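You operate a simulated robot arm through the tools that you are given. There is no shell and no other tool. Be economical: measure what you need, move in short steps, check, and stop when the job is done.

You run a simulated two-armed robot. Do the job below in one go: nothing can be reset, and whatever is moved stays where it is left.

TASK
Fetch the green foam cover and set it on the top of the long bench. Put the blue cup stand on the top of the long bench away on the top of the studio desk. Put the yellow microphone on the top of the long bench away on the top of the long table. Take the small black coil and put it on the top of the studio desk. Put the belt pack labelled "A" from the top of the long bench on top of the green cable spool and the belt pack marked "C" on the top of the grey mat. Open the upper blue drawer. The order is free. Set down upright: blue cup stand, belt pack.

The check looks at the end state, three seconds after you hand in, the way a careful person would. Anything else that was tipped, shoved, dropped, spilled or broken makes it a failure. Lids that push on must go on centred and level and be pressed home; caps that screw on are set level and turned clockwise until they are tight.

THE ROBOT
Two 7-joint arms with three-finger grippers on one trunk, on a base that drives. Base frame: it is fixed to the floor where the robot stands at the start and does not move with it; the origin is under the middle of the robot, x ahead of it, y to its left, z up; the surface under the hand at the start is at about z = 0.73. Units: m, degrees, N and s.
The left shoulder is at the start at [0.07, 0.146, 1.113], the right one opposite. With the tool pointing down near the work surface each hand reaches from about 0.26 to 0.68 m from the robot's upright axis, wherever it stands, measured 20 degrees to its own side. Places, roughly: belt pack [-0.75, -1.25, 1]; blue cup stand (10x10x12 cm) [-1.1, -0.2, 0.9]; green cable spool [-1, -1.25, 0.75]; green foam cover (6x6x6 cm) [0.5, 0, 0.8]; small black coil (5x5x3 cm) [-0.8, -0.8, 0.9]; top of the grey mat (16x15 cm) [-0.78, -3.56, 0.74]; top of the long bench [-1.1, -0.6, 0.8]; top of the long table [5.5, -3, 0.8]; top of the studio desk [-1, -3, 0.7]; upper blue drawer [0.8, -3.1, 0.8]; yellow microphone (5x18x5 cm) [-1, -0.9, 0.9]. Payload 2.2 kg a hand.
The TCP of each hand is the grasp point between the finger pads, 0.028 m short of the fingertips. In the tool frame z runs along the fingers and y along their closing line. The gripper opens to 0.102 m. The gripper's body begins 0.071 m behind the TCP.
Orientation is told as [roll, pitch, yaw] about the base's x, y, z axes, in that order, counted from this pose: with the fingers straight down and closing along the base's y, the tool's x points along the base's -x, its y along +y and its z along -z.

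THE INTERFACE
- The arms move only by the tool apply_moves. It takes "left_deltas", "right_deltas" or both (then of equal length, played together; a hand with none holds still); each is a list of rows, each an object of numbers (a shift or turn left out is 0, a gripper value left out holds the last): "wx", "wy", "wz": the turn, a rotation vector about the base's x, y, z in rad; "tx", "ty", "tz": the shift along the base's x, y, z in m; "gripper": the closure in counts, from 0 (fully open) to 255 (shut). In form: [{"wx": .., "wy": .., "wz": .., "tx": .., "ty": .., "tz": .., "gripper": ..}, ...]. A call has 1 to 20 rows; each row shifts and turns the commanded pose from where the row before left it. Each row takes 0.2 s and may step no farther than 0.05 m and 8.6 degrees from the row before; otherwise, or with a gripper value out of range, the whole call is refused. Where a pose cannot be reached the arm comes as near as it can. A force on the tool above 40 N (or 10 N above the force at the start of the call, whichever is more), or a blocked arm, ends the call early, and 0.2 s more pass. Each finger halts on what it meets, pressing with about 35 N; the grip force reading is that of the motor and also rises with nothing between the fingers. The clock runs only during rows and for 0.2 s after the last one: add rows that do not move to give the fingers time. It gives the time, the measured TCP pose, the force on the tool (base axes), the opening and the grip force at its end, in the units of the frame above (readings bear some noise), with the torque about the TCP (base axes, N m) and any sound that the robot's microphone picked up.
- Cameras (640 x 400 px; columns grow to the right, rows downward): "scene" is now at [0.0693, 0.0741, 1.3155]; the picture's right is [0.96, -0.26, 0.00], its down [-0.21, -0.75, -0.62] and it looks along [0.16, 0.60, -0.78] (base axes); focal length 214 px, centre (320, 200). "left" rides on the left gripper at [0.072, 0.038, -0.086] in its tool frame; the picture's right is [-0.46, 0.89, 0.00], its down [-0.60, -0.32, -0.73] and it looks along [-0.65, -0.34, 0.68] (tool axes); focal length 256 px, centre (320, 200). "right" rides on the right gripper at [0.069, 0.044, -0.086] in its tool frame; the picture's right is [-0.53, 0.84, 0.00], its down [-0.58, -0.36, -0.73] and it looks along [-0.62, -0.39, 0.68] (tool axes); focal length 256 px, centre (320, 200). There is no depth. A picture from a camera that has moved, and an enlarged one, comes with that camera's place and axes in the base frame and with its lens.
- capture(camera): a new picture of that camera. No time passes.
- move_column(by): slides the trunk up (or, below 0, down) by that many m; the arms and the scene camera ride with it, the base frame stays. It gives what a move gives, with no picture.
- base_move(legs): drives the robot by 1 to 6 legs, each [ahead, left, turn to the left] in m, m and degrees, along the robot's own axes; the way and the turn of a leg run together, so that a leg with both is an arc; at most 1.5 m and 180 degrees a leg. The arms and the cameras ride along, it lands a little off, and it stops where it bumps. It gives what a move gives.
- turn_head(pan, tilt): turns the head with the scene camera to pan (to the left, within 86 degrees either way) and tilt (down, from -29 to 69), counted from straight ahead of the robot. It gives what a move gives.
- zoom(camera, box): a new picture of the part [left, top, right, bottom] of that camera's present view, enlarged. No time passes.
- sign_off(): hands the job in; it is judged then, once.

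Go step by step. Nothing tells you exact positions but the pictures and the camera data: compare them with the known pose of the tool, close in by small moves and look again before you grip or let go. The budget is 196 turns and 192 pictures, counting those below and the enlarged ones. Unless the task says otherwise, let go and move clear before handing in, and close with one line.

The tools are called after "Call:" as name(argument=value, ...) on one line, values as JSON. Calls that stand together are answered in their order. apply_moves: Moves the arms, as the interface text tells. Its arguments: {"type":"object","properties":{"left_deltas":{"type":"array"},"right_deltas":{"type":"array"}},"required":[]} The other tools are called the same way: move_column (by) slides the trunk up or down; base_move (legs) drives the base; turn_head (pan, tilt) turns the head that bears the scene camera; capture (camera) takes a picture; zoom (camera, box) takes an enlarged picture of a part of a camera's view; sign_off () hands the job in.

At the start:

```text
time_s: 0.0
left_eef_pos: [0.3681, 0.4443, 1.1051]
left_ee_rot: [-0.1, -0.1, -0.1]
left_contact_force: [0.3, 0.8, 0.1]
left_ft_torque: [0.0, 0.02, 0.02]
left_opening: 0.1021
left_finger_force: 0.1
right_eef_pos: [0.5047, 0.0087, 1.0363]
right_ee_rot: [0.0, 0.0, 0.0]
right_contact_force: [0.2, -0.1, 0.2]
right_ft_torque: [0.03, -0.03, 0.01]
right_opening: 0.1022
right_finger_force: 0.1
trunk travel left (down, up): [-0.65, 0.29]
robot x, y, heading: [-0.0006, -0.0016, 0.1]
head pan, tilt: [74.7, 51.5]
```

scene: 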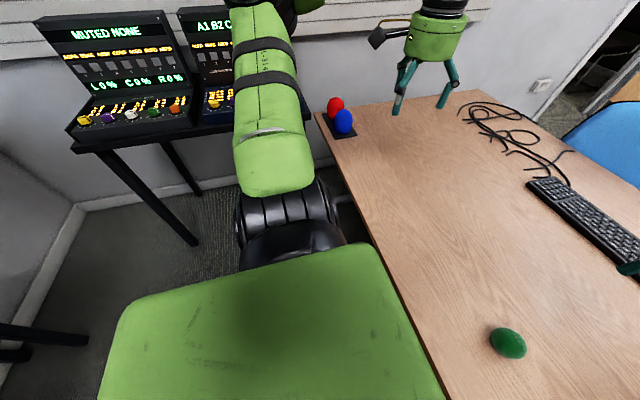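
right: 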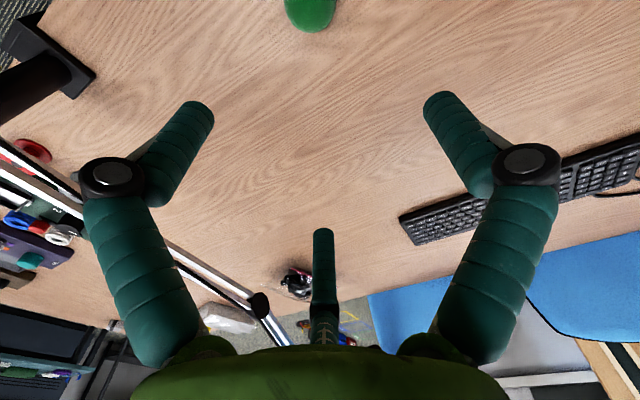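
left: 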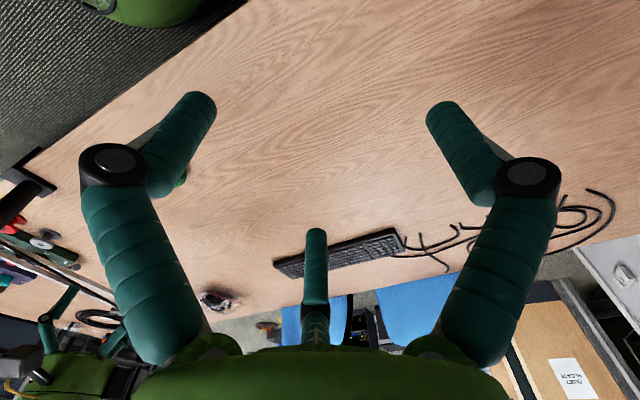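

The green foam cover lies on the desk ahead at about [0.47, 0.01]. I look at it straight on before picking it up.

Call:
turn_head(pan=0, tilt=50)

Call:
capture(camera="scene")

```text
time_s: 1.5
left_eef_pos: [0.3672, 0.4452, 1.1052]
left_ee_rot: [-0.1, -0.2, 0.0]
left_contact_force: [1.5, -0.3, 0.2]
left_ft_torque: [-0.02, 0.0, 0.05]
left_opening: 0.1019
left_finger_force: 0.0
right_eef_pos: [0.505, 0.0078, 1.0363]
right_ee_rot: [-0.1, 0.0, 0.0]
right_contact_force: [-0.2, 0.0, 0.7]
right_ft_torque: [0.01, -0.02, 0.03]
right_opening: 0.1021
right_finger_force: 0.0
trunk travel left (down, up): [-0.65, 0.29]
robot x, y, heading: [-0.004, -0.0013, -0.0]
head pan, tilt: [0.0, 50.0]
```

```text
188 pictures are left
camera scene: at [0.1264, 0.0013, 1.3175], right [0.0, -1.0, 0.0], down [-0.77, 0.0, -0.64], along [0.64, 0.0, -0.77], focal length 214 px, centre (320, 200)
```

scene: 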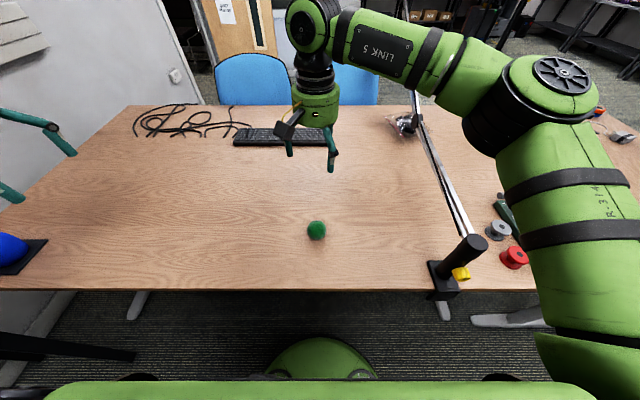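

The boom stand lies under the right forearm at up to z about 1.0, so lowering that arm is risky. I lift the right hand out of the way and use the left hand for the foam.

Call:
apply_moves(right_deltas=[{"tz": 0.04}, {"tz": 0.04}, {"tz": 0.04}, {"tz": 0.03}, {"ty": -0.04, "tx": -0.02}, {"ty": -0.04, "tx": -0.02}, {"ty": -0.04, "tx": -0.02}, {"ty": -0.04, "tx": -0.02}, {"ty": -0.04, "tx": -0.02}, {"ty": -0.04, "tx": -0.02}, {"ty": -0.04, "tx": -0.02}, {"ty": -0.03, "tx": -0.02}])

Call:
capture(camera="scene")

```text
time_s: 4.1
left_eef_pos: [0.3654, 0.4434, 1.1069]
left_ee_rot: [0.1, -0.2, 0.0]
left_contact_force: [-1.0, -0.9, 0.6]
left_ft_torque: [0.03, 0.0, -0.04]
left_opening: 0.1018
left_finger_force: 0.1
right_eef_pos: [0.3422, -0.302, 1.1844]
right_ee_rot: [0.1, -0.1, 0.1]
right_contact_force: [-0.2, -0.1, -0.4]
right_ft_torque: [0.02, -0.02, -0.02]
right_opening: 0.1024
right_finger_force: 0.0
trunk travel left (down, up): [-0.65, 0.29]
robot x, y, heading: [-0.0004, -0.0038, 0.1]
head pan, tilt: [0.0, 50.0]
```

```text
187 pictures are left
camera scene: at [0.1246, 0.0, 1.3177], right [0.0, -1.0, 0.0], down [-0.77, 0.0, -0.64], along [0.64, 0.0, -0.77], focal length 214 px, centre (320, 200)
```

scene: 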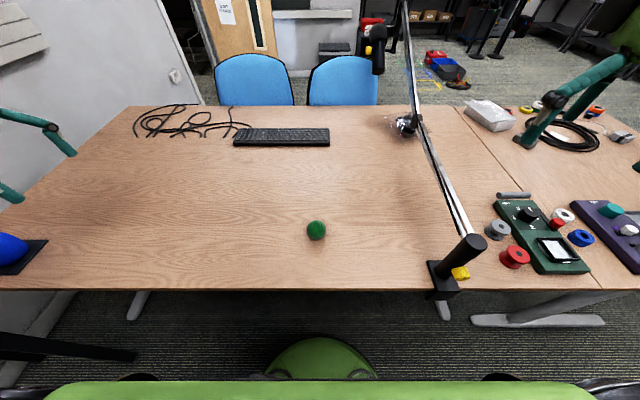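

Right arm is clear. Left hand moves above the foam.

Call:
apply_moves(left_deltas=[{"tx": 0.0096, "ty": -0.0392, "tz": -0.0185}, {"tx": 0.0096, "ty": -0.0392, "tz": -0.0185}, {"tx": 0.0096, "ty": -0.0392, "tz": -0.0185}, {"tx": 0.0096, "ty": -0.0392, "tz": -0.0185}, {"tx": 0.0096, "ty": -0.0392, "tz": -0.0185}, {"tx": 0.0096, "ty": -0.0392, "tz": -0.0185}, {"tx": 0.0096, "ty": -0.0392, "tz": -0.0185}, {"tx": 0.0096, "ty": -0.0392, "tz": -0.0185}, {"tx": 0.0096, "ty": -0.0392, "tz": -0.0185}, {"tx": 0.0096, "ty": -0.0392, "tz": -0.0185}, {"tx": 0.0096, "ty": -0.0392, "tz": -0.0185}, {}])

Call:
capture(camera="left")

Call:
capture(camera="scene")

```text
time_s: 6.7
left_eef_pos: [0.4361, 0.1104, 0.9335]
left_ee_rot: [-0.1, -0.1, -0.1]
left_contact_force: [0.2, 0.4, 0.6]
left_ft_torque: [0.01, -0.01, 0.01]
left_opening: 0.1019
left_finger_force: 0.1
left hand out of reach, approached as far as the arm can: row 9, 10, 11
right_eef_pos: [0.3432, -0.2999, 1.1832]
right_ee_rot: [0.0, 0.0, 0.0]
right_contact_force: [0.5, -0.6, -0.5]
right_ft_torque: [0.04, -0.04, 0.01]
right_opening: 0.1022
right_finger_force: 0.2
trunk travel left (down, up): [-0.65, 0.29]
robot x, y, heading: [0.0029, 0.0, -0.0]
head pan, tilt: [0.0, 50.0]
```

```text
186 pictures are left
camera left: at [0.3633, 0.1482, 1.0192], right [0.46, 0.89, 0.0], down [0.6, -0.32, 0.73], along [0.65, -0.34, -0.68], focal length 256 px, centre (320, 200)
```

left: 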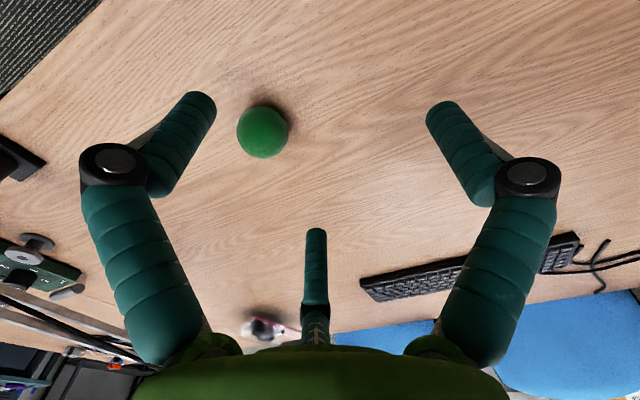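

```text
185 pictures are left
camera scene: at [0.1261, 0.0012, 1.3176], right [0.0, -1.0, 0.0], down [-0.77, 0.0, -0.64], along [0.64, 0.0, -0.77], focal length 214 px, centre (320, 200)
```

scene: 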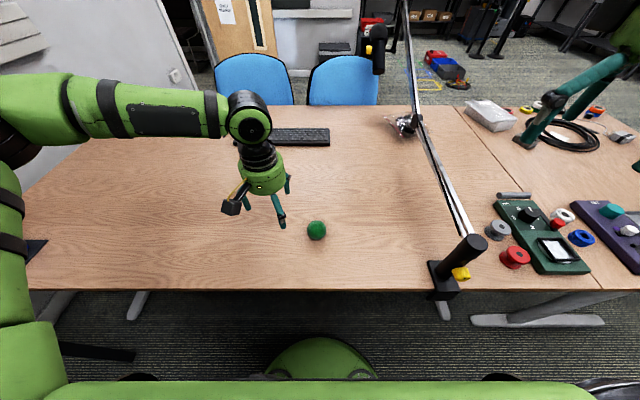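

The left arm falls 10 cm short, so I shift the base a little right.

Call:
base_move(legs=[[0, -0.12, 0]])

Call:
capture(camera="left")

```text
time_s: 7.9
left_eef_pos: [0.435, -0.009, 0.9337]
left_ee_rot: [-0.1, 0.0, 0.1]
left_contact_force: [-0.1, -0.9, 0.2]
left_ft_torque: [0.0, 0.01, 0.0]
left_opening: 0.1018
left_finger_force: 0.0
right_eef_pos: [0.3442, -0.4194, 1.1842]
right_ee_rot: [-0.1, 0.0, 0.1]
right_contact_force: [0.1, -0.5, -1.1]
right_ft_torque: [-0.04, 0.0, 0.0]
right_opening: 0.1021
right_finger_force: 0.1
trunk travel left (down, up): [-0.65, 0.29]
robot x, y, heading: [0.0, -0.119, -0.1]
head pan, tilt: [0.0, 50.0]
```

```text
184 pictures are left
camera left: at [0.3635, 0.0299, 1.019], right [0.46, 0.89, 0.0], down [0.6, -0.31, 0.73], along [0.65, -0.34, -0.68], focal length 256 px, centre (320, 200)
```

left: 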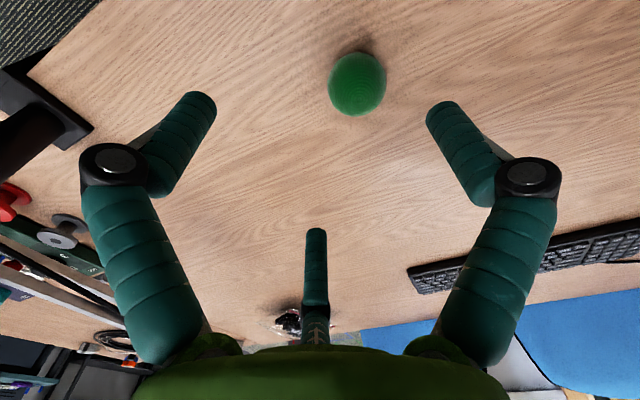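

Foam at [0.476, 0.012]. I descend over it.

Call:
apply_moves(left_deltas=[{"tx": 0.02, "ty": 0.01}, {"tx": 0.02, "ty": 0.01}, {"tz": -0.04}, {"tz": -0.04}, {"tz": -0.03}, {}])

Call:
capture(camera="left")

```text
time_s: 9.3
left_eef_pos: [0.4553, 0.0423, 0.8438]
left_ee_rot: [-0.1, -0.1, 0.1]
left_contact_force: [-0.3, 0.8, -0.3]
left_ft_torque: [-0.01, -0.03, 0.0]
left_opening: 0.1018
left_finger_force: 0.0
left hand out of reach, approached as far as the arm can: row 3, 4, 5
right_eef_pos: [0.3456, -0.4212, 1.1829]
right_ee_rot: [-0.1, 0.1, 0.1]
right_contact_force: [0.5, -0.8, 0.7]
right_ft_torque: [0.0, 0.02, 0.02]
right_opening: 0.1022
right_finger_force: 0.0
trunk travel left (down, up): [-0.65, 0.29]
robot x, y, heading: [-0.0002, -0.1227, 0.1]
head pan, tilt: [0.0, 50.0]
```

```text
183 pictures are left
camera left: at [0.3829, 0.0805, 0.9292], right [0.46, 0.89, 0.0], down [0.6, -0.31, 0.73], along [0.65, -0.34, -0.68], focal length 256 px, centre (320, 200)
```

left: 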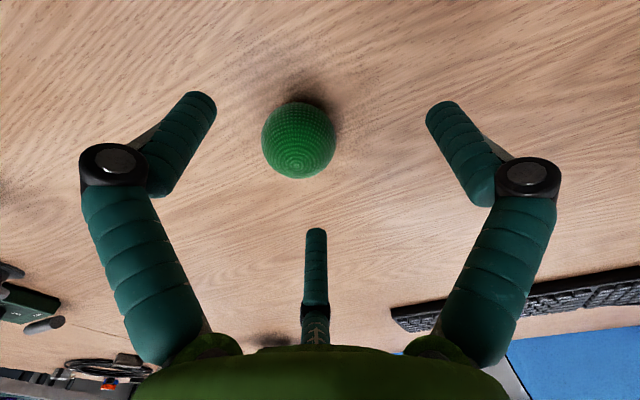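

Joint limits still hold the hand off; I shift the base a further 8 cm right and try again.

Call:
base_move(legs=[[0, -0.1, 0]])

Call:
apply_moves(left_deltas=[{"tz": 0.02}, {"tx": 0.01, "ty": 0.035}, {"tx": 0.01, "ty": 0.035}, {}])

Call:
capture(camera="left")

```text
time_s: 10.5
left_eef_pos: [0.4563, -0.0558, 0.8448]
left_ee_rot: [-0.2, -0.1, 0.2]
left_contact_force: [-0.1, 0.5, -0.7]
left_ft_torque: [-0.02, 0.02, 0.02]
left_opening: 0.1019
left_finger_force: 0.1
right_eef_pos: [0.3436, -0.5189, 1.1838]
right_ee_rot: [-0.2, 0.0, 0.0]
right_contact_force: [-0.2, 0.3, 0.0]
right_ft_torque: [-0.01, -0.02, 0.0]
right_opening: 0.1021
right_finger_force: 0.1
trunk travel left (down, up): [-0.65, 0.29]
robot x, y, heading: [-0.0041, -0.2228, 0.1]
head pan, tilt: [0.0, 50.0]
```

```text
time_s: 11.5
left_eef_pos: [0.4779, 0.0121, 0.8653]
left_ee_rot: [-0.2, -0.2, 0.3]
left_contact_force: [-1.0, 0.0, 0.3]
left_ft_torque: [0.03, 0.04, 0.06]
left_opening: 0.1021
left_finger_force: 0.1
right_eef_pos: [0.3451, -0.5219, 1.1841]
right_ee_rot: [0.0, 0.0, 0.1]
right_contact_force: [0.4, 0.0, -0.5]
right_ft_torque: [0.02, 0.03, -0.02]
right_opening: 0.1019
right_finger_force: 0.1
trunk travel left (down, up): [-0.65, 0.29]
robot x, y, heading: [-0.001, -0.2173, 0.1]
head pan, tilt: [0.0, 50.0]
```

```text
182 pictures are left
camera left: at [0.404, 0.0504, 0.9499], right [0.46, 0.89, 0.0], down [0.6, -0.31, 0.73], along [0.65, -0.34, -0.68], focal length 256 px, centre (320, 200)
```

left: 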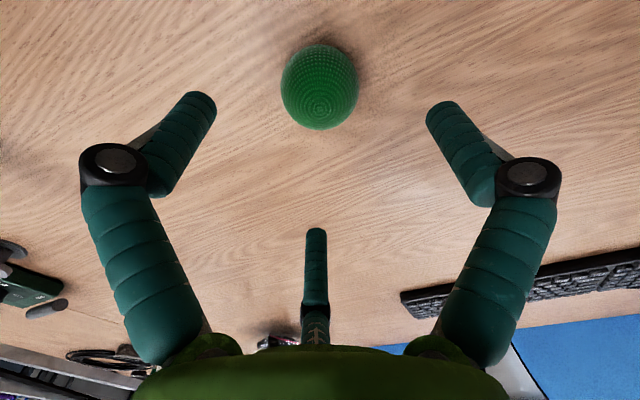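

Centered. Descend and grip.

Call:
apply_moves(left_deltas=[{"tz": -0.035}, {"tz": -0.035}, {"tz": -0.032}, {}, {"gripper": 120}, {"gripper": 130}, {"gripper": 130}])

Call:
capture(camera="left")

```text
time_s: 13.1
left_eef_pos: [0.4635, 0.0225, 0.7761]
left_ee_rot: [-0.1, -0.2, 0.2]
left_contact_force: [-0.7, -0.2, 2.2]
left_ft_torque: [0.02, 0.05, 0.02]
left_opening: 0.0552
left_finger_force: 35.2
left hand out of reach, approached as far as the arm can: row 3
right_eef_pos: [0.3443, -0.5193, 1.1844]
right_ee_rot: [0.0, 0.0, 0.2]
right_contact_force: [1.0, -0.1, 0.7]
right_ft_torque: [0.0, 0.0, -0.02]
right_opening: 0.1019
right_finger_force: 0.1
trunk travel left (down, up): [-0.65, 0.29]
robot x, y, heading: [0.0019, -0.2223, 0.2]
head pan, tilt: [0.0, 50.0]
```

```text
181 pictures are left
camera left: at [0.3909, 0.0603, 0.8616], right [0.46, 0.89, 0.0], down [0.6, -0.31, 0.73], along [0.65, -0.34, -0.68], focal length 256 px, centre (320, 200)
```

left: 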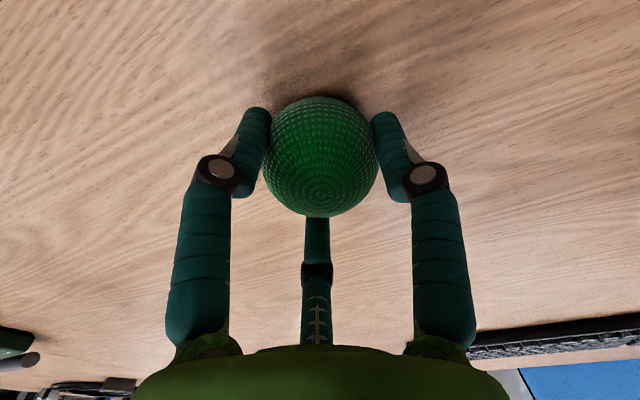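

The foam is held (5.5 cm). I lift it, bring it close to the robot, and look to the right and left of the robot for the bench.

Call:
apply_moves(left_deltas=[{"tz": 0.04}, {"tz": 0.04}, {"tz": 0.04}, {"tz": 0.04}, {"tz": 0.04}, {"tz": 0.04}, {"tz": 0.04}, {"tx": -0.04, "ty": 0.02, "tz": 0.015}, {"tx": -0.04, "ty": 0.02, "tz": 0.015}, {"tx": -0.03, "ty": 0.02, "tz": 0.015}, {}])

Call:
turn_head(pan=-86, tilt=25)

Call:
capture(camera="scene")

Call:
capture(camera="left")

```text
time_s: 15.5
left_eef_pos: [0.357, 0.0816, 1.1008]
left_ee_rot: [-0.1, 0.0, 0.2]
left_contact_force: [-0.5, -0.5, -0.7]
left_ft_torque: [0.01, -0.01, -0.03]
left_opening: 0.0553
left_finger_force: 34.8
right_eef_pos: [0.3447, -0.5199, 1.1843]
right_ee_rot: [0.0, 0.0, 0.1]
right_contact_force: [0.1, -0.1, 0.1]
right_ft_torque: [0.01, 0.0, 0.01]
right_opening: 0.102
right_finger_force: 0.0
trunk travel left (down, up): [-0.65, 0.29]
robot x, y, heading: [-0.0024, -0.2188, 0.1]
head pan, tilt: [0.0, 50.0]
```

```text
time_s: 17.1
left_eef_pos: [0.3565, 0.0801, 1.1021]
left_ee_rot: [-0.1, -0.1, 0.2]
left_contact_force: [0.2, 0.3, -0.8]
left_ft_torque: [0.04, -0.02, -0.01]
left_opening: 0.0552
left_finger_force: 35.3
right_eef_pos: [0.3439, -0.5206, 1.1834]
right_ee_rot: [0.0, 0.0, 0.1]
right_contact_force: [-0.6, 0.4, 0.6]
right_ft_torque: [-0.03, 0.05, -0.01]
right_opening: 0.1018
right_finger_force: 0.1
trunk travel left (down, up): [-0.65, 0.29]
robot x, y, heading: [0.0005, -0.2192, 0.1]
head pan, tilt: [-85.9, 25.0]
```

```text
180 pictures are left
camera scene: at [0.0564, -0.3102, 1.355], right [-1.0, -0.07, 0.0], down [-0.03, 0.42, -0.91], along [0.07, -0.9, -0.42], focal length 214 px, centre (320, 200)
```

scene: 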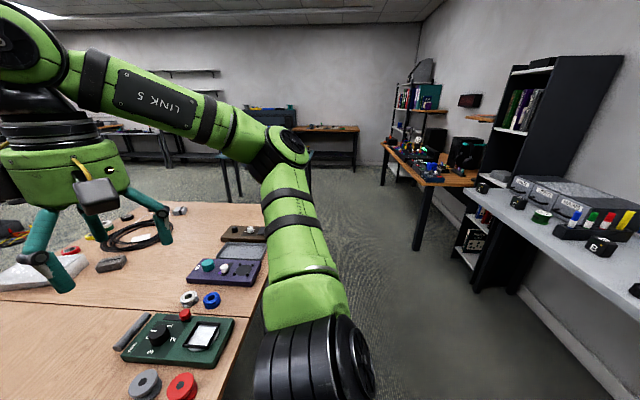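

```text
179 pictures are left
camera left: at [0.2838, 0.1194, 1.1874], right [0.46, 0.89, 0.0], down [0.6, -0.31, 0.73], along [0.65, -0.34, -0.68], focal length 256 px, centre (320, 200)
```

left: 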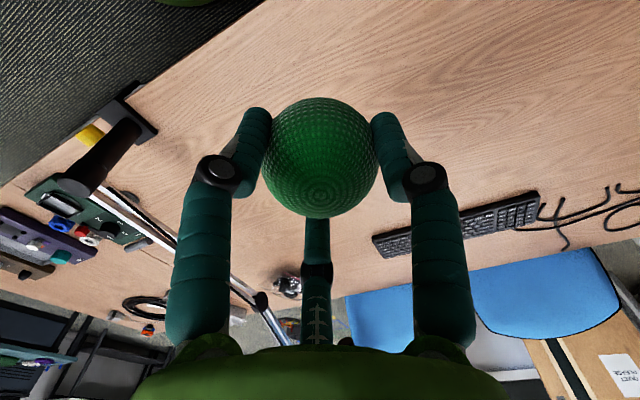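

The bench runs along the wall behind me, front edge about x = -0.73. I back off slightly and turn right 90 degrees, then look.

Call:
base_move(legs=[[-0.2, 0, 0], [0, 0, -90]])

Call:
turn_head(pan=-75, tilt=35)

Call:
capture(camera="scene")

```text
time_s: 22.4
left_eef_pos: [0.1055, -0.5676, 1.1016]
left_ee_rot: [-0.1, -0.1, -88.4]
left_contact_force: [0.1, 0.0, -0.7]
left_ft_torque: [0.02, -0.01, -0.01]
left_opening: 0.0549
left_finger_force: 34.8
right_eef_pos: [-0.4945, -0.5723, 1.1845]
right_ee_rot: [0.0, -0.1, -88.4]
right_contact_force: [-0.7, -0.3, 0.6]
right_ft_torque: [0.01, -0.01, -0.02]
right_opening: 0.1021
right_finger_force: 0.0
trunk travel left (down, up): [-0.65, 0.29]
robot x, y, heading: [-0.2029, -0.2253, -88.3]
head pan, tilt: [-85.9, 25.0]
```

```text
time_s: 23.2
left_eef_pos: [0.1077, -0.5677, 1.1018]
left_ee_rot: [-0.2, -0.2, -88.4]
left_contact_force: [0.0, -0.2, -0.9]
left_ft_torque: [0.01, 0.02, -0.02]
left_opening: 0.055
left_finger_force: 34.5
right_eef_pos: [-0.495, -0.5723, 1.1847]
right_ee_rot: [-0.1, 0.0, -88.4]
right_contact_force: [-0.3, 0.4, -0.3]
right_ft_torque: [-0.01, 0.03, -0.01]
right_opening: 0.1019
right_finger_force: 0.0
trunk travel left (down, up): [-0.65, 0.29]
robot x, y, heading: [-0.2027, -0.2202, -88.2]
head pan, tilt: [-75.0, 35.0]
```

```text
178 pictures are left
camera scene: at [-0.2873, -0.2938, 1.3393], right [-0.28, 0.96, 0.0], down [0.55, 0.16, -0.82], along [-0.79, -0.23, -0.57], focal length 214 px, centre (320, 200)
```

scene: 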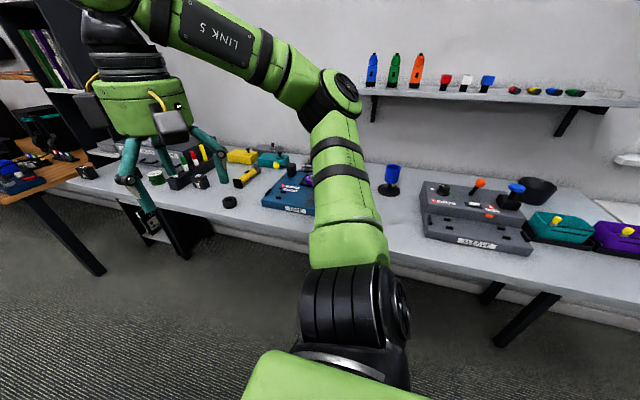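

Turn another 90 degrees to face the bench, and shift along it.

Call:
base_move(legs=[[0, 0, -91.7], [0, 0.35, 0]])

Call:
turn_head(pan=0, tilt=35)

Call:
capture(camera="scene")

```text
time_s: 29.3
left_eef_pos: [-0.5349, -0.8854, 1.1024]
left_ee_rot: [0.0, -0.1, -177.7]
left_contact_force: [-0.6, 0.5, -0.1]
left_ft_torque: [-0.02, -0.01, -0.02]
left_opening: 0.055
left_finger_force: 34.8
right_eef_pos: [-0.5444, -0.2844, 1.1832]
right_ee_rot: [0.0, 0.0, -177.7]
right_contact_force: [0.6, 0.5, 0.4]
right_ft_torque: [-0.05, -0.03, -0.01]
right_opening: 0.1021
right_finger_force: 0.1
trunk travel left (down, up): [-0.65, 0.29]
robot x, y, heading: [-0.1882, -0.5728, -177.8]
head pan, tilt: [-75.0, 35.0]
```

```text
time_s: 30.7
left_eef_pos: [-0.5348, -0.8863, 1.1021]
left_ee_rot: [-0.1, 0.0, -177.7]
left_contact_force: [-0.3, 1.0, -0.5]
left_ft_torque: [0.06, 0.0, -0.01]
left_opening: 0.0552
left_finger_force: 35.4
right_eef_pos: [-0.5443, -0.2854, 1.1839]
right_ee_rot: [0.0, 0.1, -177.8]
right_contact_force: [-0.3, -0.2, 0.2]
right_ft_torque: [-0.01, -0.03, -0.02]
right_opening: 0.1019
right_finger_force: 0.0
trunk travel left (down, up): [-0.65, 0.29]
robot x, y, heading: [-0.1935, -0.5711, -178.2]
head pan, tilt: [0.0, 35.0]
```

```text
177 pictures are left
camera scene: at [-0.3285, -0.5765, 1.3393], right [-0.04, 1.0, 0.0], down [0.57, 0.02, -0.82], along [-0.82, -0.03, -0.57], focal length 214 px, centre (320, 200)
```

scene: 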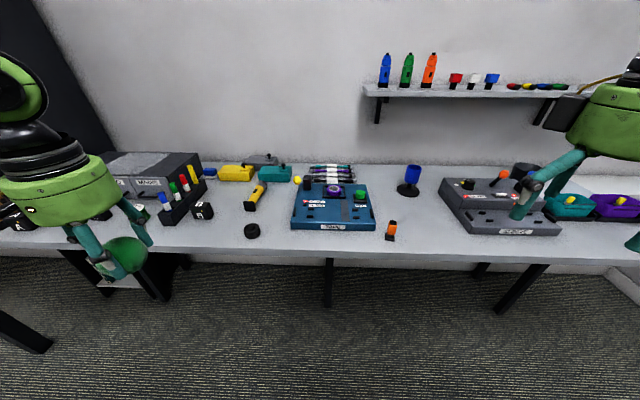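

I see the coil, the yellow-black mic, the blue cup stand and dark boxes with labels on the left. Enlarging.

Call:
zoom(camera="scene", box=[100, 130, 280, 250])

Call:
zoom(camera="scene", box=[270, 130, 450, 250])

Call:
turn_head(pan=50, tilt=35)

Call:
capture(camera="scene")

```text
3.33 times, centred on (190, 190) of scene
camera zoom: at [-0.3285, -0.5765, 1.3393], right [-0.04, 1.0, 0.0], down [0.57, 0.02, -0.82], along [-0.82, -0.03, -0.57], focal length 715 px, centre (753, 233)
```

zoom: 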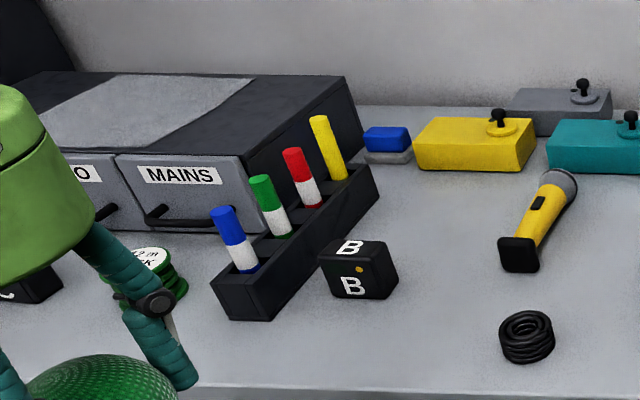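

```text
3.33 times, centred on (360, 190) of scene
camera zoom: at [-0.3285, -0.5765, 1.3393], right [-0.04, 1.0, 0.0], down [0.57, 0.02, -0.82], along [-0.82, -0.03, -0.57], focal length 715 px, centre (187, 233)
```

zoom: 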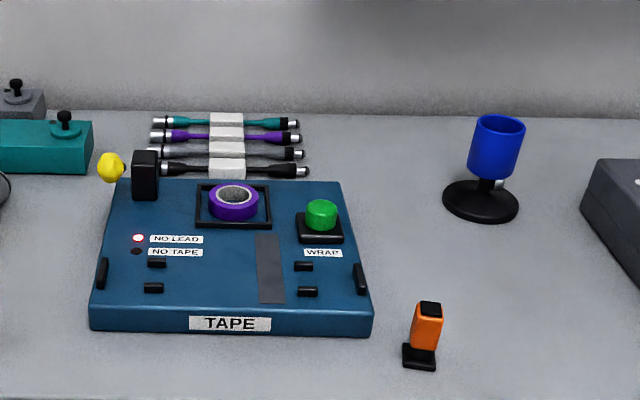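

```text
time_s: 31.9
left_eef_pos: [-0.5346, -0.8853, 1.1029]
left_ee_rot: [-0.2, -0.1, -177.7]
left_contact_force: [-0.2, 0.4, 0.0]
left_ft_torque: [0.0, 0.01, 0.05]
left_opening: 0.0552
left_finger_force: 35.1
right_eef_pos: [-0.5449, -0.2837, 1.1845]
right_ee_rot: [0.0, 0.0, -177.7]
right_contact_force: [0.2, 0.8, -0.4]
right_ft_torque: [-0.02, -0.02, 0.0]
right_opening: 0.1021
right_finger_force: 0.0
trunk travel left (down, up): [-0.65, 0.29]
robot x, y, heading: [-0.1904, -0.5714, -178.1]
head pan, tilt: [50.0, 35.0]
```

```text
174 pictures are left
camera scene: at [-0.2945, -0.6427, 1.3393], right [-0.79, 0.61, 0.0], down [0.35, 0.45, -0.82], along [-0.5, -0.65, -0.57], focal length 214 px, centre (320, 200)
```

scene: 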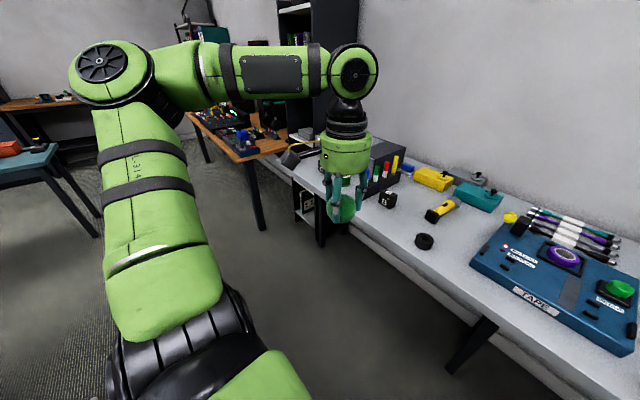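

The bench is about z 0.84. Packs B and C and a green spool stand to the left; I'll set the foam on the clear patch between pack B and the coil. Driving closer.

Call:
base_move(legs=[[0.15, 0.12, -1.8]])

Call:
turn_head(pan=30, tilt=45)

Call:
capture(camera="scene")

Call:
capture(camera="left")

```text
time_s: 33.5
left_eef_pos: [-0.688, -0.9994, 1.1029]
left_ee_rot: [0.0, -0.1, -179.3]
left_contact_force: [0.1, -0.9, -0.2]
left_ft_torque: [-0.01, 0.02, 0.01]
left_opening: 0.0552
left_finger_force: 34.4
right_eef_pos: [-0.6809, -0.3983, 1.1838]
right_ee_rot: [0.1, -0.1, -179.3]
right_contact_force: [-0.4, 0.6, 0.2]
right_ft_torque: [-0.02, -0.01, 0.02]
right_opening: 0.1018
right_finger_force: 0.0
trunk travel left (down, up): [-0.65, 0.29]
robot x, y, heading: [-0.3332, -0.6954, -179.0]
head pan, tilt: [50.0, 35.0]
```

```text
time_s: 34.3
left_eef_pos: [-0.6885, -1.0001, 1.1023]
left_ee_rot: [-0.1, -0.1, -179.2]
left_contact_force: [-0.2, -0.2, 0.4]
left_ft_torque: [0.01, 0.03, 0.01]
left_opening: 0.055
left_finger_force: 34.9
right_eef_pos: [-0.6832, -0.3992, 1.184]
right_ee_rot: [0.1, -0.1, -179.3]
right_contact_force: [0.8, -0.1, -0.6]
right_ft_torque: [0.0, 0.02, -0.01]
right_opening: 0.1019
right_finger_force: 0.0
trunk travel left (down, up): [-0.65, 0.29]
robot x, y, heading: [-0.335, -0.6949, -179.5]
head pan, tilt: [30.0, 45.0]
```

```text
173 pictures are left
camera scene: at [-0.4567, -0.7369, 1.3245], right [-0.51, 0.86, 0.0], down [0.61, 0.36, -0.71], along [-0.61, -0.36, -0.71], focal length 214 px, centre (320, 200)
```

scene: 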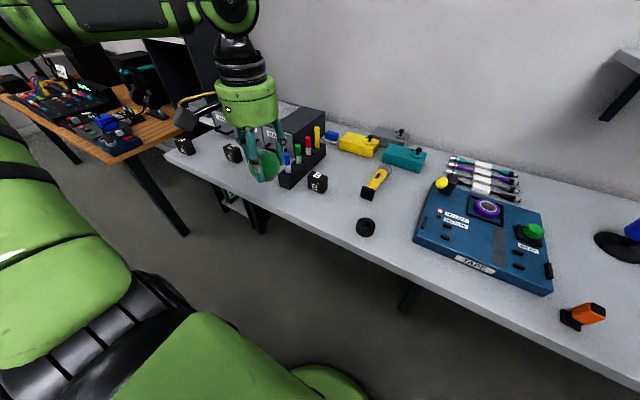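

```text
172 pictures are left
camera left: at [-0.6165, -1.0371, 1.1874], right [-0.45, -0.89, 0.0], down [-0.61, 0.31, 0.73], along [-0.65, 0.33, -0.68], focal length 256 px, centre (320, 200)
```

left: 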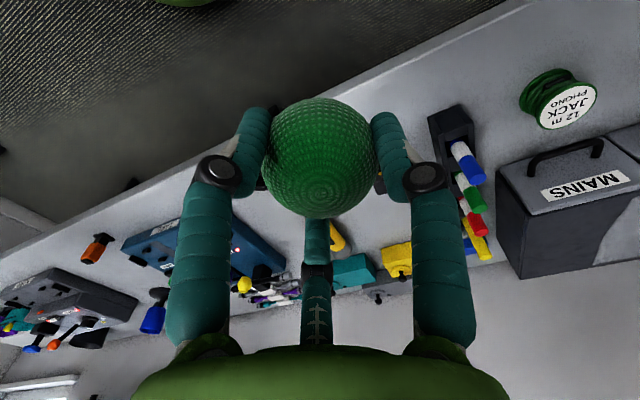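

I move the foam above the clear patch and check from the left hand camera.

Call:
apply_moves(left_deltas=[{"tx": -0.026, "ty": 0.0129}, {"tx": -0.026, "ty": 0.0129}, {"tx": -0.026, "ty": 0.0129}, {"tx": -0.026, "ty": 0.0129}, {"tx": -0.026, "ty": 0.0129}, {"tx": -0.026, "ty": 0.0129}, {"tx": -0.026, "ty": 0.0129}, {"tz": -0.04}, {"tz": -0.04}, {"tz": -0.02}, {}])

Call:
capture(camera="scene")

Call:
capture(camera="left")

```text
time_s: 36.7
left_eef_pos: [-0.8678, -0.9102, 1.0026]
left_ee_rot: [-0.2, 0.0, -179.4]
left_contact_force: [0.2, -0.2, -0.2]
left_ft_torque: [0.05, 0.0, 0.04]
left_opening: 0.0556
left_finger_force: 34.6
left hand out of reach, approached as far as the arm can: row 7
right_eef_pos: [-0.6823, -0.3989, 1.1838]
right_ee_rot: [0.1, -0.2, -179.2]
right_contact_force: [1.1, -0.2, 0.3]
right_ft_torque: [-0.01, 0.02, 0.0]
right_opening: 0.1021
right_finger_force: 0.0
trunk travel left (down, up): [-0.65, 0.29]
robot x, y, heading: [-0.3385, -0.698, -179.5]
head pan, tilt: [30.0, 45.0]
```

```text
171 pictures are left
camera scene: at [-0.4558, -0.7366, 1.3245], right [-0.51, 0.86, 0.0], down [0.61, 0.36, -0.71], along [-0.61, -0.36, -0.71], focal length 214 px, centre (320, 200)
```

scene: 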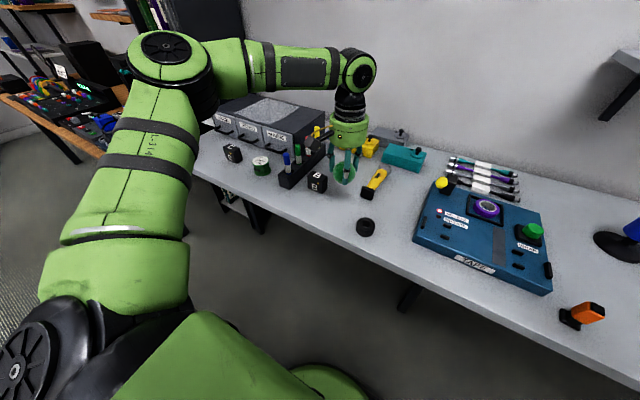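

```text
170 pictures are left
camera left: at [-0.7938, -0.9465, 1.0883], right [-0.45, -0.89, 0.0], down [-0.61, 0.31, 0.73], along [-0.65, 0.33, -0.68], focal length 256 px, centre (320, 200)
```

left: 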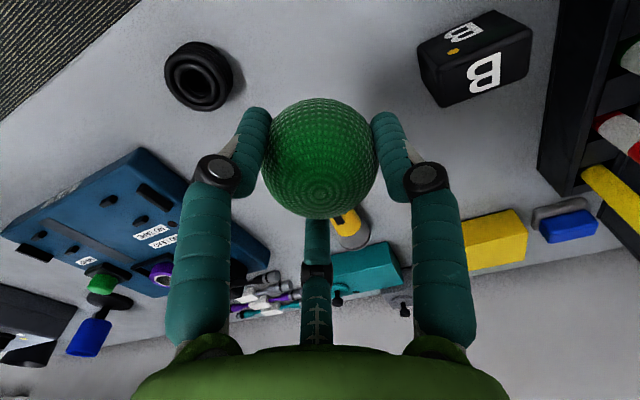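

Spot is clear on both sides. Lowering.

Call:
apply_moves(left_deltas=[{"tz": -0.03}, {"tz": -0.03}, {"tz": -0.02}, {"tz": -0.01}, {"tz": -0.008}, {}])

Call:
capture(camera="left")

```text
time_s: 38.1
left_eef_pos: [-0.8669, -0.9082, 0.9038]
left_ee_rot: [0.0, -0.1, -179.2]
left_contact_force: [0.1, 0.6, -0.1]
left_ft_torque: [0.0, 0.02, 0.04]
left_opening: 0.0554
left_finger_force: 34.9
right_eef_pos: [-0.6829, -0.3979, 1.1842]
right_ee_rot: [0.0, -0.1, -179.3]
right_contact_force: [-0.1, -0.2, -1.1]
right_ft_torque: [0.0, -0.06, 0.02]
right_opening: 0.1021
right_finger_force: 0.1
trunk travel left (down, up): [-0.65, 0.29]
robot x, y, heading: [-0.3338, -0.6913, -179.4]
head pan, tilt: [30.0, 45.0]
```

```text
169 pictures are left
camera left: at [-0.7948, -0.9458, 0.9888], right [-0.45, -0.89, 0.0], down [-0.61, 0.31, 0.73], along [-0.65, 0.33, -0.68], focal length 256 px, centre (320, 200)
```

left: 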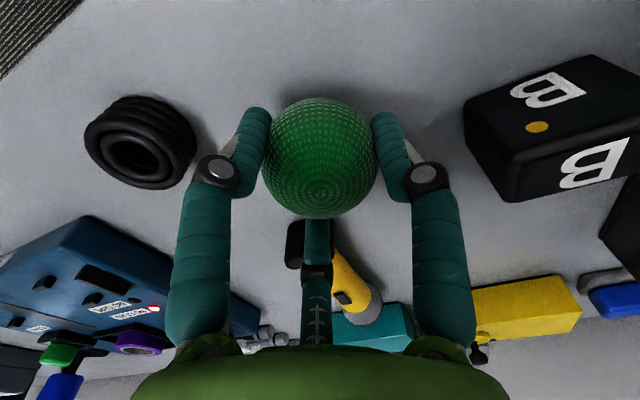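

Not yet touching; lower in small steps.

Call:
apply_moves(left_deltas=[{"tz": -0.005}, {"tz": -0.005}, {"tz": -0.004}, {}])

```text
time_s: 39.1
left_eef_pos: [-0.8687, -0.9093, 0.8961]
left_ee_rot: [-0.2, -0.8, -179.3]
left_contact_force: [-3.8, -1.6, 30.5]
left_ft_torque: [-0.26, -0.09, -0.07]
left_opening: 0.0558
left_finger_force: 35.0
right_eef_pos: [-0.6789, -0.3977, 1.1852]
right_ee_rot: [0.2, -0.2, -179.3]
right_contact_force: [0.4, -0.1, -0.7]
right_ft_torque: [0.0, 0.04, -0.03]
right_opening: 0.1021
right_finger_force: 0.0
trunk travel left (down, up): [-0.65, 0.29]
robot x, y, heading: [-0.3358, -0.6948, -179.3]
head pan, tilt: [30.0, 45.0]
```

Touched down at TCP 0.896 (bench about z 0.85). Ease up and release.

Call:
apply_moves(left_deltas=[{"tz": 0.005}, {"gripper": 95}, {"gripper": 80}, {"gripper": 75}, {"gripper": 70}, {}])

Call:
capture(camera="left")

```text
time_s: 40.5
left_eef_pos: [-0.8687, -0.9098, 0.8945]
left_ee_rot: [-0.1, -0.1, -179.3]
left_contact_force: [-0.4, -0.5, 0.2]
left_ft_torque: [0.0, 0.03, 0.0]
left_opening: 0.0738
left_finger_force: 0.1
right_eef_pos: [-0.6825, -0.3988, 1.1843]
right_ee_rot: [0.0, 0.0, -179.2]
right_contact_force: [-0.4, -0.6, -0.4]
right_ft_torque: [-0.02, 0.0, -0.01]
right_opening: 0.1022
right_finger_force: 0.0
trunk travel left (down, up): [-0.65, 0.29]
robot x, y, heading: [-0.335, -0.6949, -179.2]
head pan, tilt: [30.0, 45.0]
```

```text
168 pictures are left
camera left: at [-0.7957, -0.947, 0.9797], right [-0.45, -0.89, 0.0], down [-0.61, 0.31, 0.73], along [-0.65, 0.33, -0.68], focal length 256 px, centre (320, 200)
```

left: 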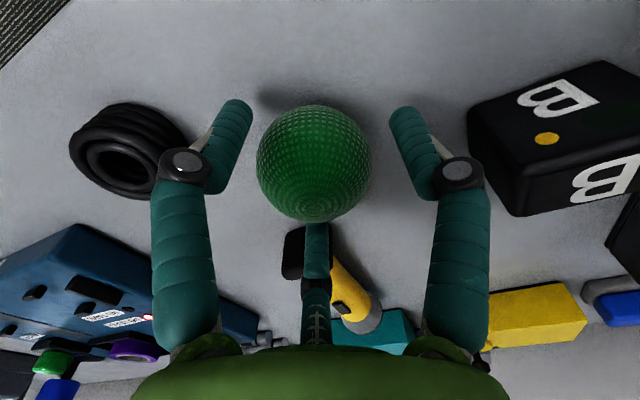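

Foam stands. Raise the hand straight up and check it stays.

Call:
apply_moves(left_deltas=[{"tz": 0.03}, {"tz": 0.04}, {"tz": 0.04}, {"tz": 0.04}, {"tz": 0.04}, {"tx": 0.03, "ty": -0.03}, {"tx": 0.03, "ty": -0.03}, {}])

Call:
turn_head(pan=45, tilt=45)

Call:
capture(camera="scene")

Call:
capture(camera="left")

```text
time_s: 42.3
left_eef_pos: [-0.8082, -0.9705, 1.0852]
left_ee_rot: [-0.1, 0.0, -179.2]
left_contact_force: [-0.7, -0.4, 0.2]
left_ft_torque: [-0.02, 0.02, 0.01]
left_opening: 0.074
left_finger_force: 0.0
right_eef_pos: [-0.6846, -0.3981, 1.1836]
right_ee_rot: [0.1, 0.0, -179.5]
right_contact_force: [-0.1, 0.6, 0.2]
right_ft_torque: [-0.01, 0.04, -0.01]
right_opening: 0.102
right_finger_force: 0.1
trunk travel left (down, up): [-0.65, 0.29]
robot x, y, heading: [-0.3359, -0.6982, -179.5]
head pan, tilt: [30.0, 45.0]
```

```text
time_s: 43.1
left_eef_pos: [-0.8074, -0.9705, 1.0855]
left_ee_rot: [-0.1, -0.1, -179.4]
left_contact_force: [0.3, 0.1, 0.4]
left_ft_torque: [-0.01, 0.05, 0.01]
left_opening: 0.074
left_finger_force: 0.2
right_eef_pos: [-0.6831, -0.3987, 1.1844]
right_ee_rot: [-0.1, 0.0, -179.3]
right_contact_force: [-0.9, -0.3, -0.1]
right_ft_torque: [0.02, 0.02, 0.01]
right_opening: 0.102
right_finger_force: 0.1
trunk travel left (down, up): [-0.65, 0.29]
robot x, y, heading: [-0.3375, -0.6954, -179.2]
head pan, tilt: [45.0, 45.0]
```

```text
167 pictures are left
camera scene: at [-0.4433, -0.7534, 1.3244], right [-0.71, 0.7, 0.0], down [0.49, 0.51, -0.71], along [-0.49, -0.51, -0.71], focal length 214 px, centre (320, 200)
```

scene: 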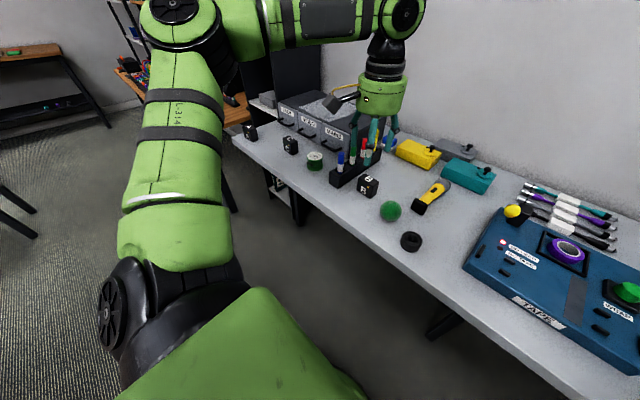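

```text
166 pictures are left
camera left: at [-0.7339, -1.0083, 1.1714], right [-0.45, -0.89, 0.0], down [-0.61, 0.31, 0.73], along [-0.65, 0.33, -0.68], focal length 256 px, centre (320, 200)
```

left: 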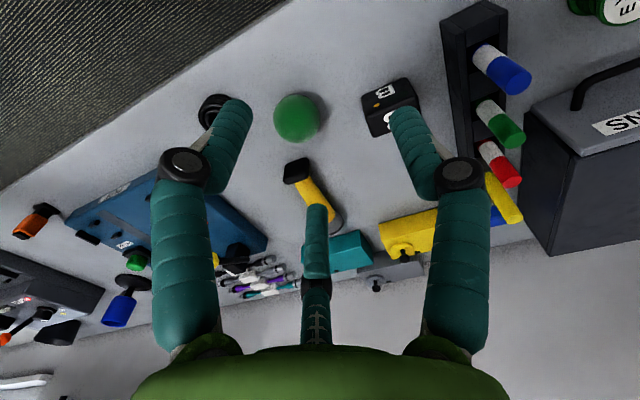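

Foam stays put. Now look at the packs on the left.

Call:
zoom(camera="scene", box=[225, 100, 345, 180])

```text
5.00 times, centred on (285, 140) of scene
camera zoom: at [-0.4433, -0.7534, 1.3244], right [-0.71, 0.7, 0.0], down [0.49, 0.51, -0.71], along [-0.49, -0.51, -0.71], focal length 1072 px, centre (495, 500)
```

zoom: 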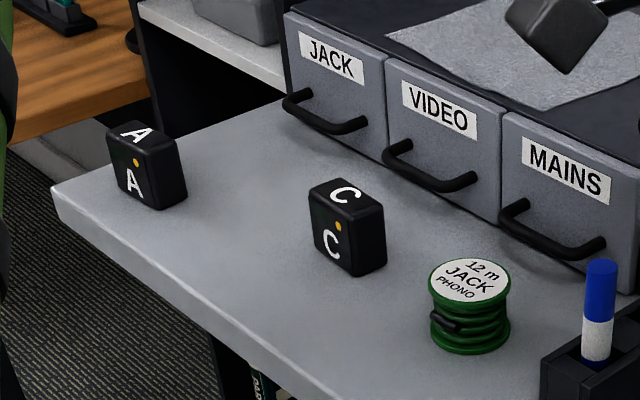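

A is the far pack (about [-0.82, -1.58]), C about [-0.88, -1.38], spool about [-0.87, -1.22]. I shift left along the bench to reach A.

Call:
base_move(legs=[[0, 0.55, 0]])

Call:
turn_head(pan=25, tilt=50)

Call:
capture(camera="scene")

Call:
capture(camera="left")

```text
time_s: 46.2
left_eef_pos: [-0.7979, -1.5202, 1.0873]
left_ee_rot: [0.0, -0.1, -179.1]
left_contact_force: [0.6, 0.1, 0.3]
left_ft_torque: [0.04, 0.01, -0.01]
left_opening: 0.0739
left_finger_force: 0.1
right_eef_pos: [-0.6768, -0.9466, 1.183]
right_ee_rot: [0.0, 0.0, -179.1]
right_contact_force: [0.0, 0.3, -0.7]
right_ft_torque: [-0.02, -0.01, 0.03]
right_opening: 0.1021
right_finger_force: 0.1
trunk travel left (down, up): [-0.65, 0.29]
robot x, y, heading: [-0.3255, -1.2467, -179.1]
head pan, tilt: [45.0, 45.0]
```

```text
time_s: 47.1
left_eef_pos: [-0.7985, -1.5205, 1.085]
left_ee_rot: [-0.1, -0.1, -178.9]
left_contact_force: [0.7, 0.4, 0.6]
left_ft_torque: [-0.01, 0.02, -0.03]
left_opening: 0.0739
left_finger_force: 0.2
right_eef_pos: [-0.6757, -0.9479, 1.1835]
right_ee_rot: [0.0, 0.1, -179.1]
right_contact_force: [0.1, 0.0, -0.1]
right_ft_torque: [0.0, 0.0, 0.0]
right_opening: 0.1021
right_finger_force: 0.0
trunk travel left (down, up): [-0.65, 0.29]
robot x, y, heading: [-0.3295, -1.2436, -179.0]
head pan, tilt: [25.0, 50.0]
```

```text
164 pictures are left
camera scene: at [-0.4484, -1.2769, 1.3175], right [-0.44, 0.9, 0.0], down [0.69, 0.34, -0.64], along [-0.58, -0.28, -0.77], focal length 214 px, centre (320, 200)
```

scene: 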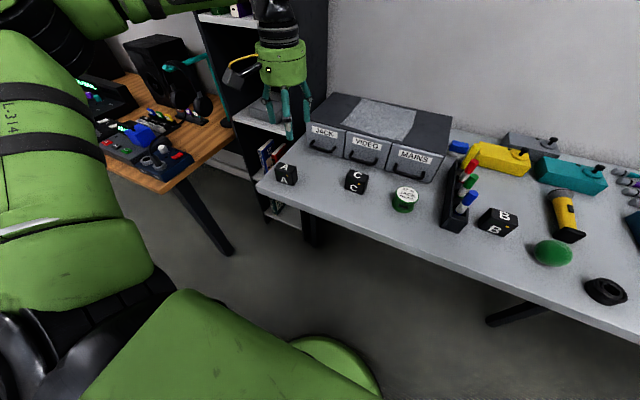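

```text
163 pictures are left
camera left: at [-0.7251, -1.5577, 1.1714], right [-0.45, -0.89, 0.0], down [-0.61, 0.31, 0.73], along [-0.65, 0.33, -0.68], focal length 256 px, centre (320, 200)
```

left: 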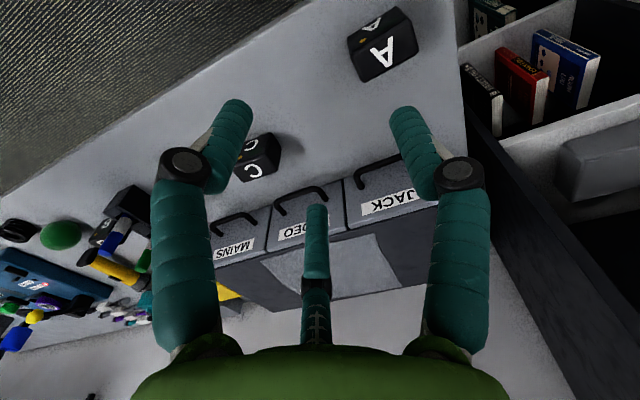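

A is at about [-0.828, -1.578]. I check its orientation and size.

Call:
zoom(camera="left", box=[320, 0, 440, 90])

Call:
zoom(camera="scene", box=[260, 140, 440, 240])

```text
4.44 times, centred on (380, 45) of left
camera zoom: at [-0.7251, -1.5577, 1.1714], right [-0.45, -0.89, 0.0], down [-0.61, 0.31, 0.73], along [-0.65, 0.33, -0.68], focal length 1138 px, centre (53, 889)
```

zoom: 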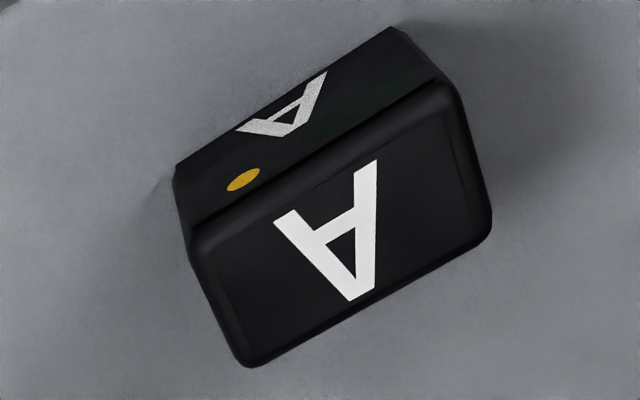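

```text
3.56 times, centred on (350, 190) of scene
camera zoom: at [-0.4484, -1.2769, 1.3175], right [-0.44, 0.9, 0.0], down [0.69, 0.34, -0.64], along [-0.58, -0.28, -0.77], focal length 763 px, centre (213, 236)
```

zoom: 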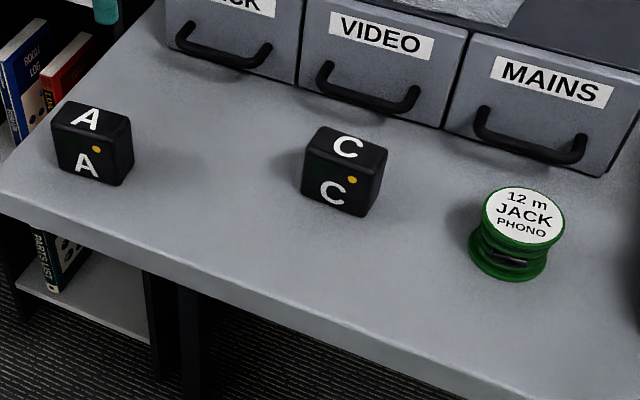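

A is 5.5 cm along y, 3.3 cm along x, aligned with the axes, about 5 cm tall. I move above it with the gripper open.

Call:
apply_moves(left_deltas=[{"tx": -0.014, "ty": -0.027, "gripper": 0}, {"tx": -0.0135, "ty": -0.0275}, {"tz": -0.04}, {"tz": -0.04}, {"tz": -0.03}, {"tz": -0.02}, {}])

Call:
capture(camera="left")

```text
time_s: 48.7
left_eef_pos: [-0.8272, -1.5762, 0.9549]
left_ee_rot: [-0.1, 0.0, -179.0]
left_contact_force: [0.5, 0.6, -0.2]
left_ft_torque: [-0.03, -0.01, 0.01]
left_opening: 0.102
left_finger_force: 0.1
right_eef_pos: [-0.6769, -0.9485, 1.1837]
right_ee_rot: [0.0, -0.1, -179.2]
right_contact_force: [0.4, 0.3, 0.1]
right_ft_torque: [-0.01, 0.0, 0.02]
right_opening: 0.102
right_finger_force: 0.2
trunk travel left (down, up): [-0.65, 0.29]
robot x, y, heading: [-0.3294, -1.2457, -179.1]
head pan, tilt: [25.0, 50.0]
```

```text
160 pictures are left
camera left: at [-0.7538, -1.6124, 1.0404], right [-0.45, -0.89, 0.0], down [-0.61, 0.31, 0.73], along [-0.65, 0.33, -0.68], focal length 256 px, centre (320, 200)
```

left: 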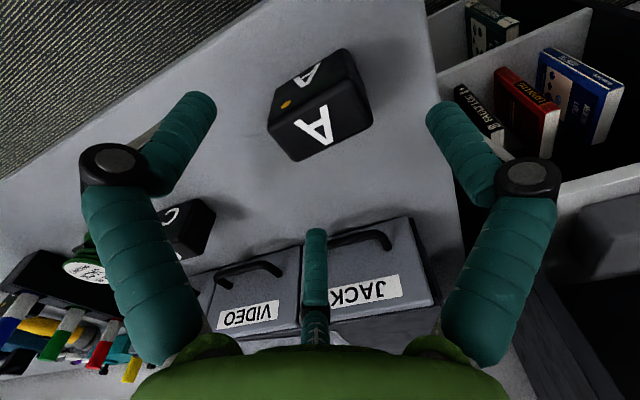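

Aligned. Descend and grip A.

Call:
apply_moves(left_deltas=[{"tz": -0.03, "tx": 0.002}, {"tz": -0.025}, {"tz": -0.013}, {}, {"gripper": 140}, {"gripper": 140}, {"gripper": 140}])

Call:
capture(camera="left")

```text
time_s: 50.3
left_eef_pos: [-0.8242, -1.5755, 0.8866]
left_ee_rot: [-0.1, 0.0, -179.0]
left_contact_force: [-0.7, -0.8, 0.1]
left_ft_torque: [-0.04, 0.01, 0.0]
left_opening: 0.0469
left_finger_force: 0.4
right_eef_pos: [-0.6769, -0.9484, 1.1836]
right_ee_rot: [0.0, 0.1, -179.1]
right_contact_force: [-0.7, -0.3, -0.2]
right_ft_torque: [0.01, 0.03, 0.01]
right_opening: 0.102
right_finger_force: 0.0
trunk travel left (down, up): [-0.65, 0.29]
robot x, y, heading: [-0.3321, -1.2432, -179.2]
head pan, tilt: [25.0, 50.0]
```

```text
159 pictures are left
camera left: at [-0.7513, -1.612, 0.9726], right [-0.45, -0.89, 0.0], down [-0.61, 0.31, 0.73], along [-0.65, 0.33, -0.68], focal length 256 px, centre (320, 200)
```

left: 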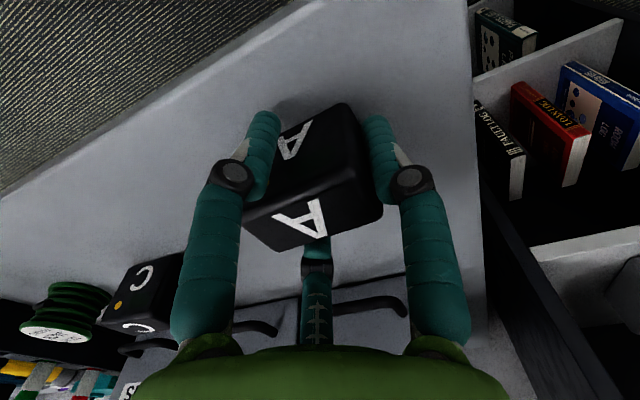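

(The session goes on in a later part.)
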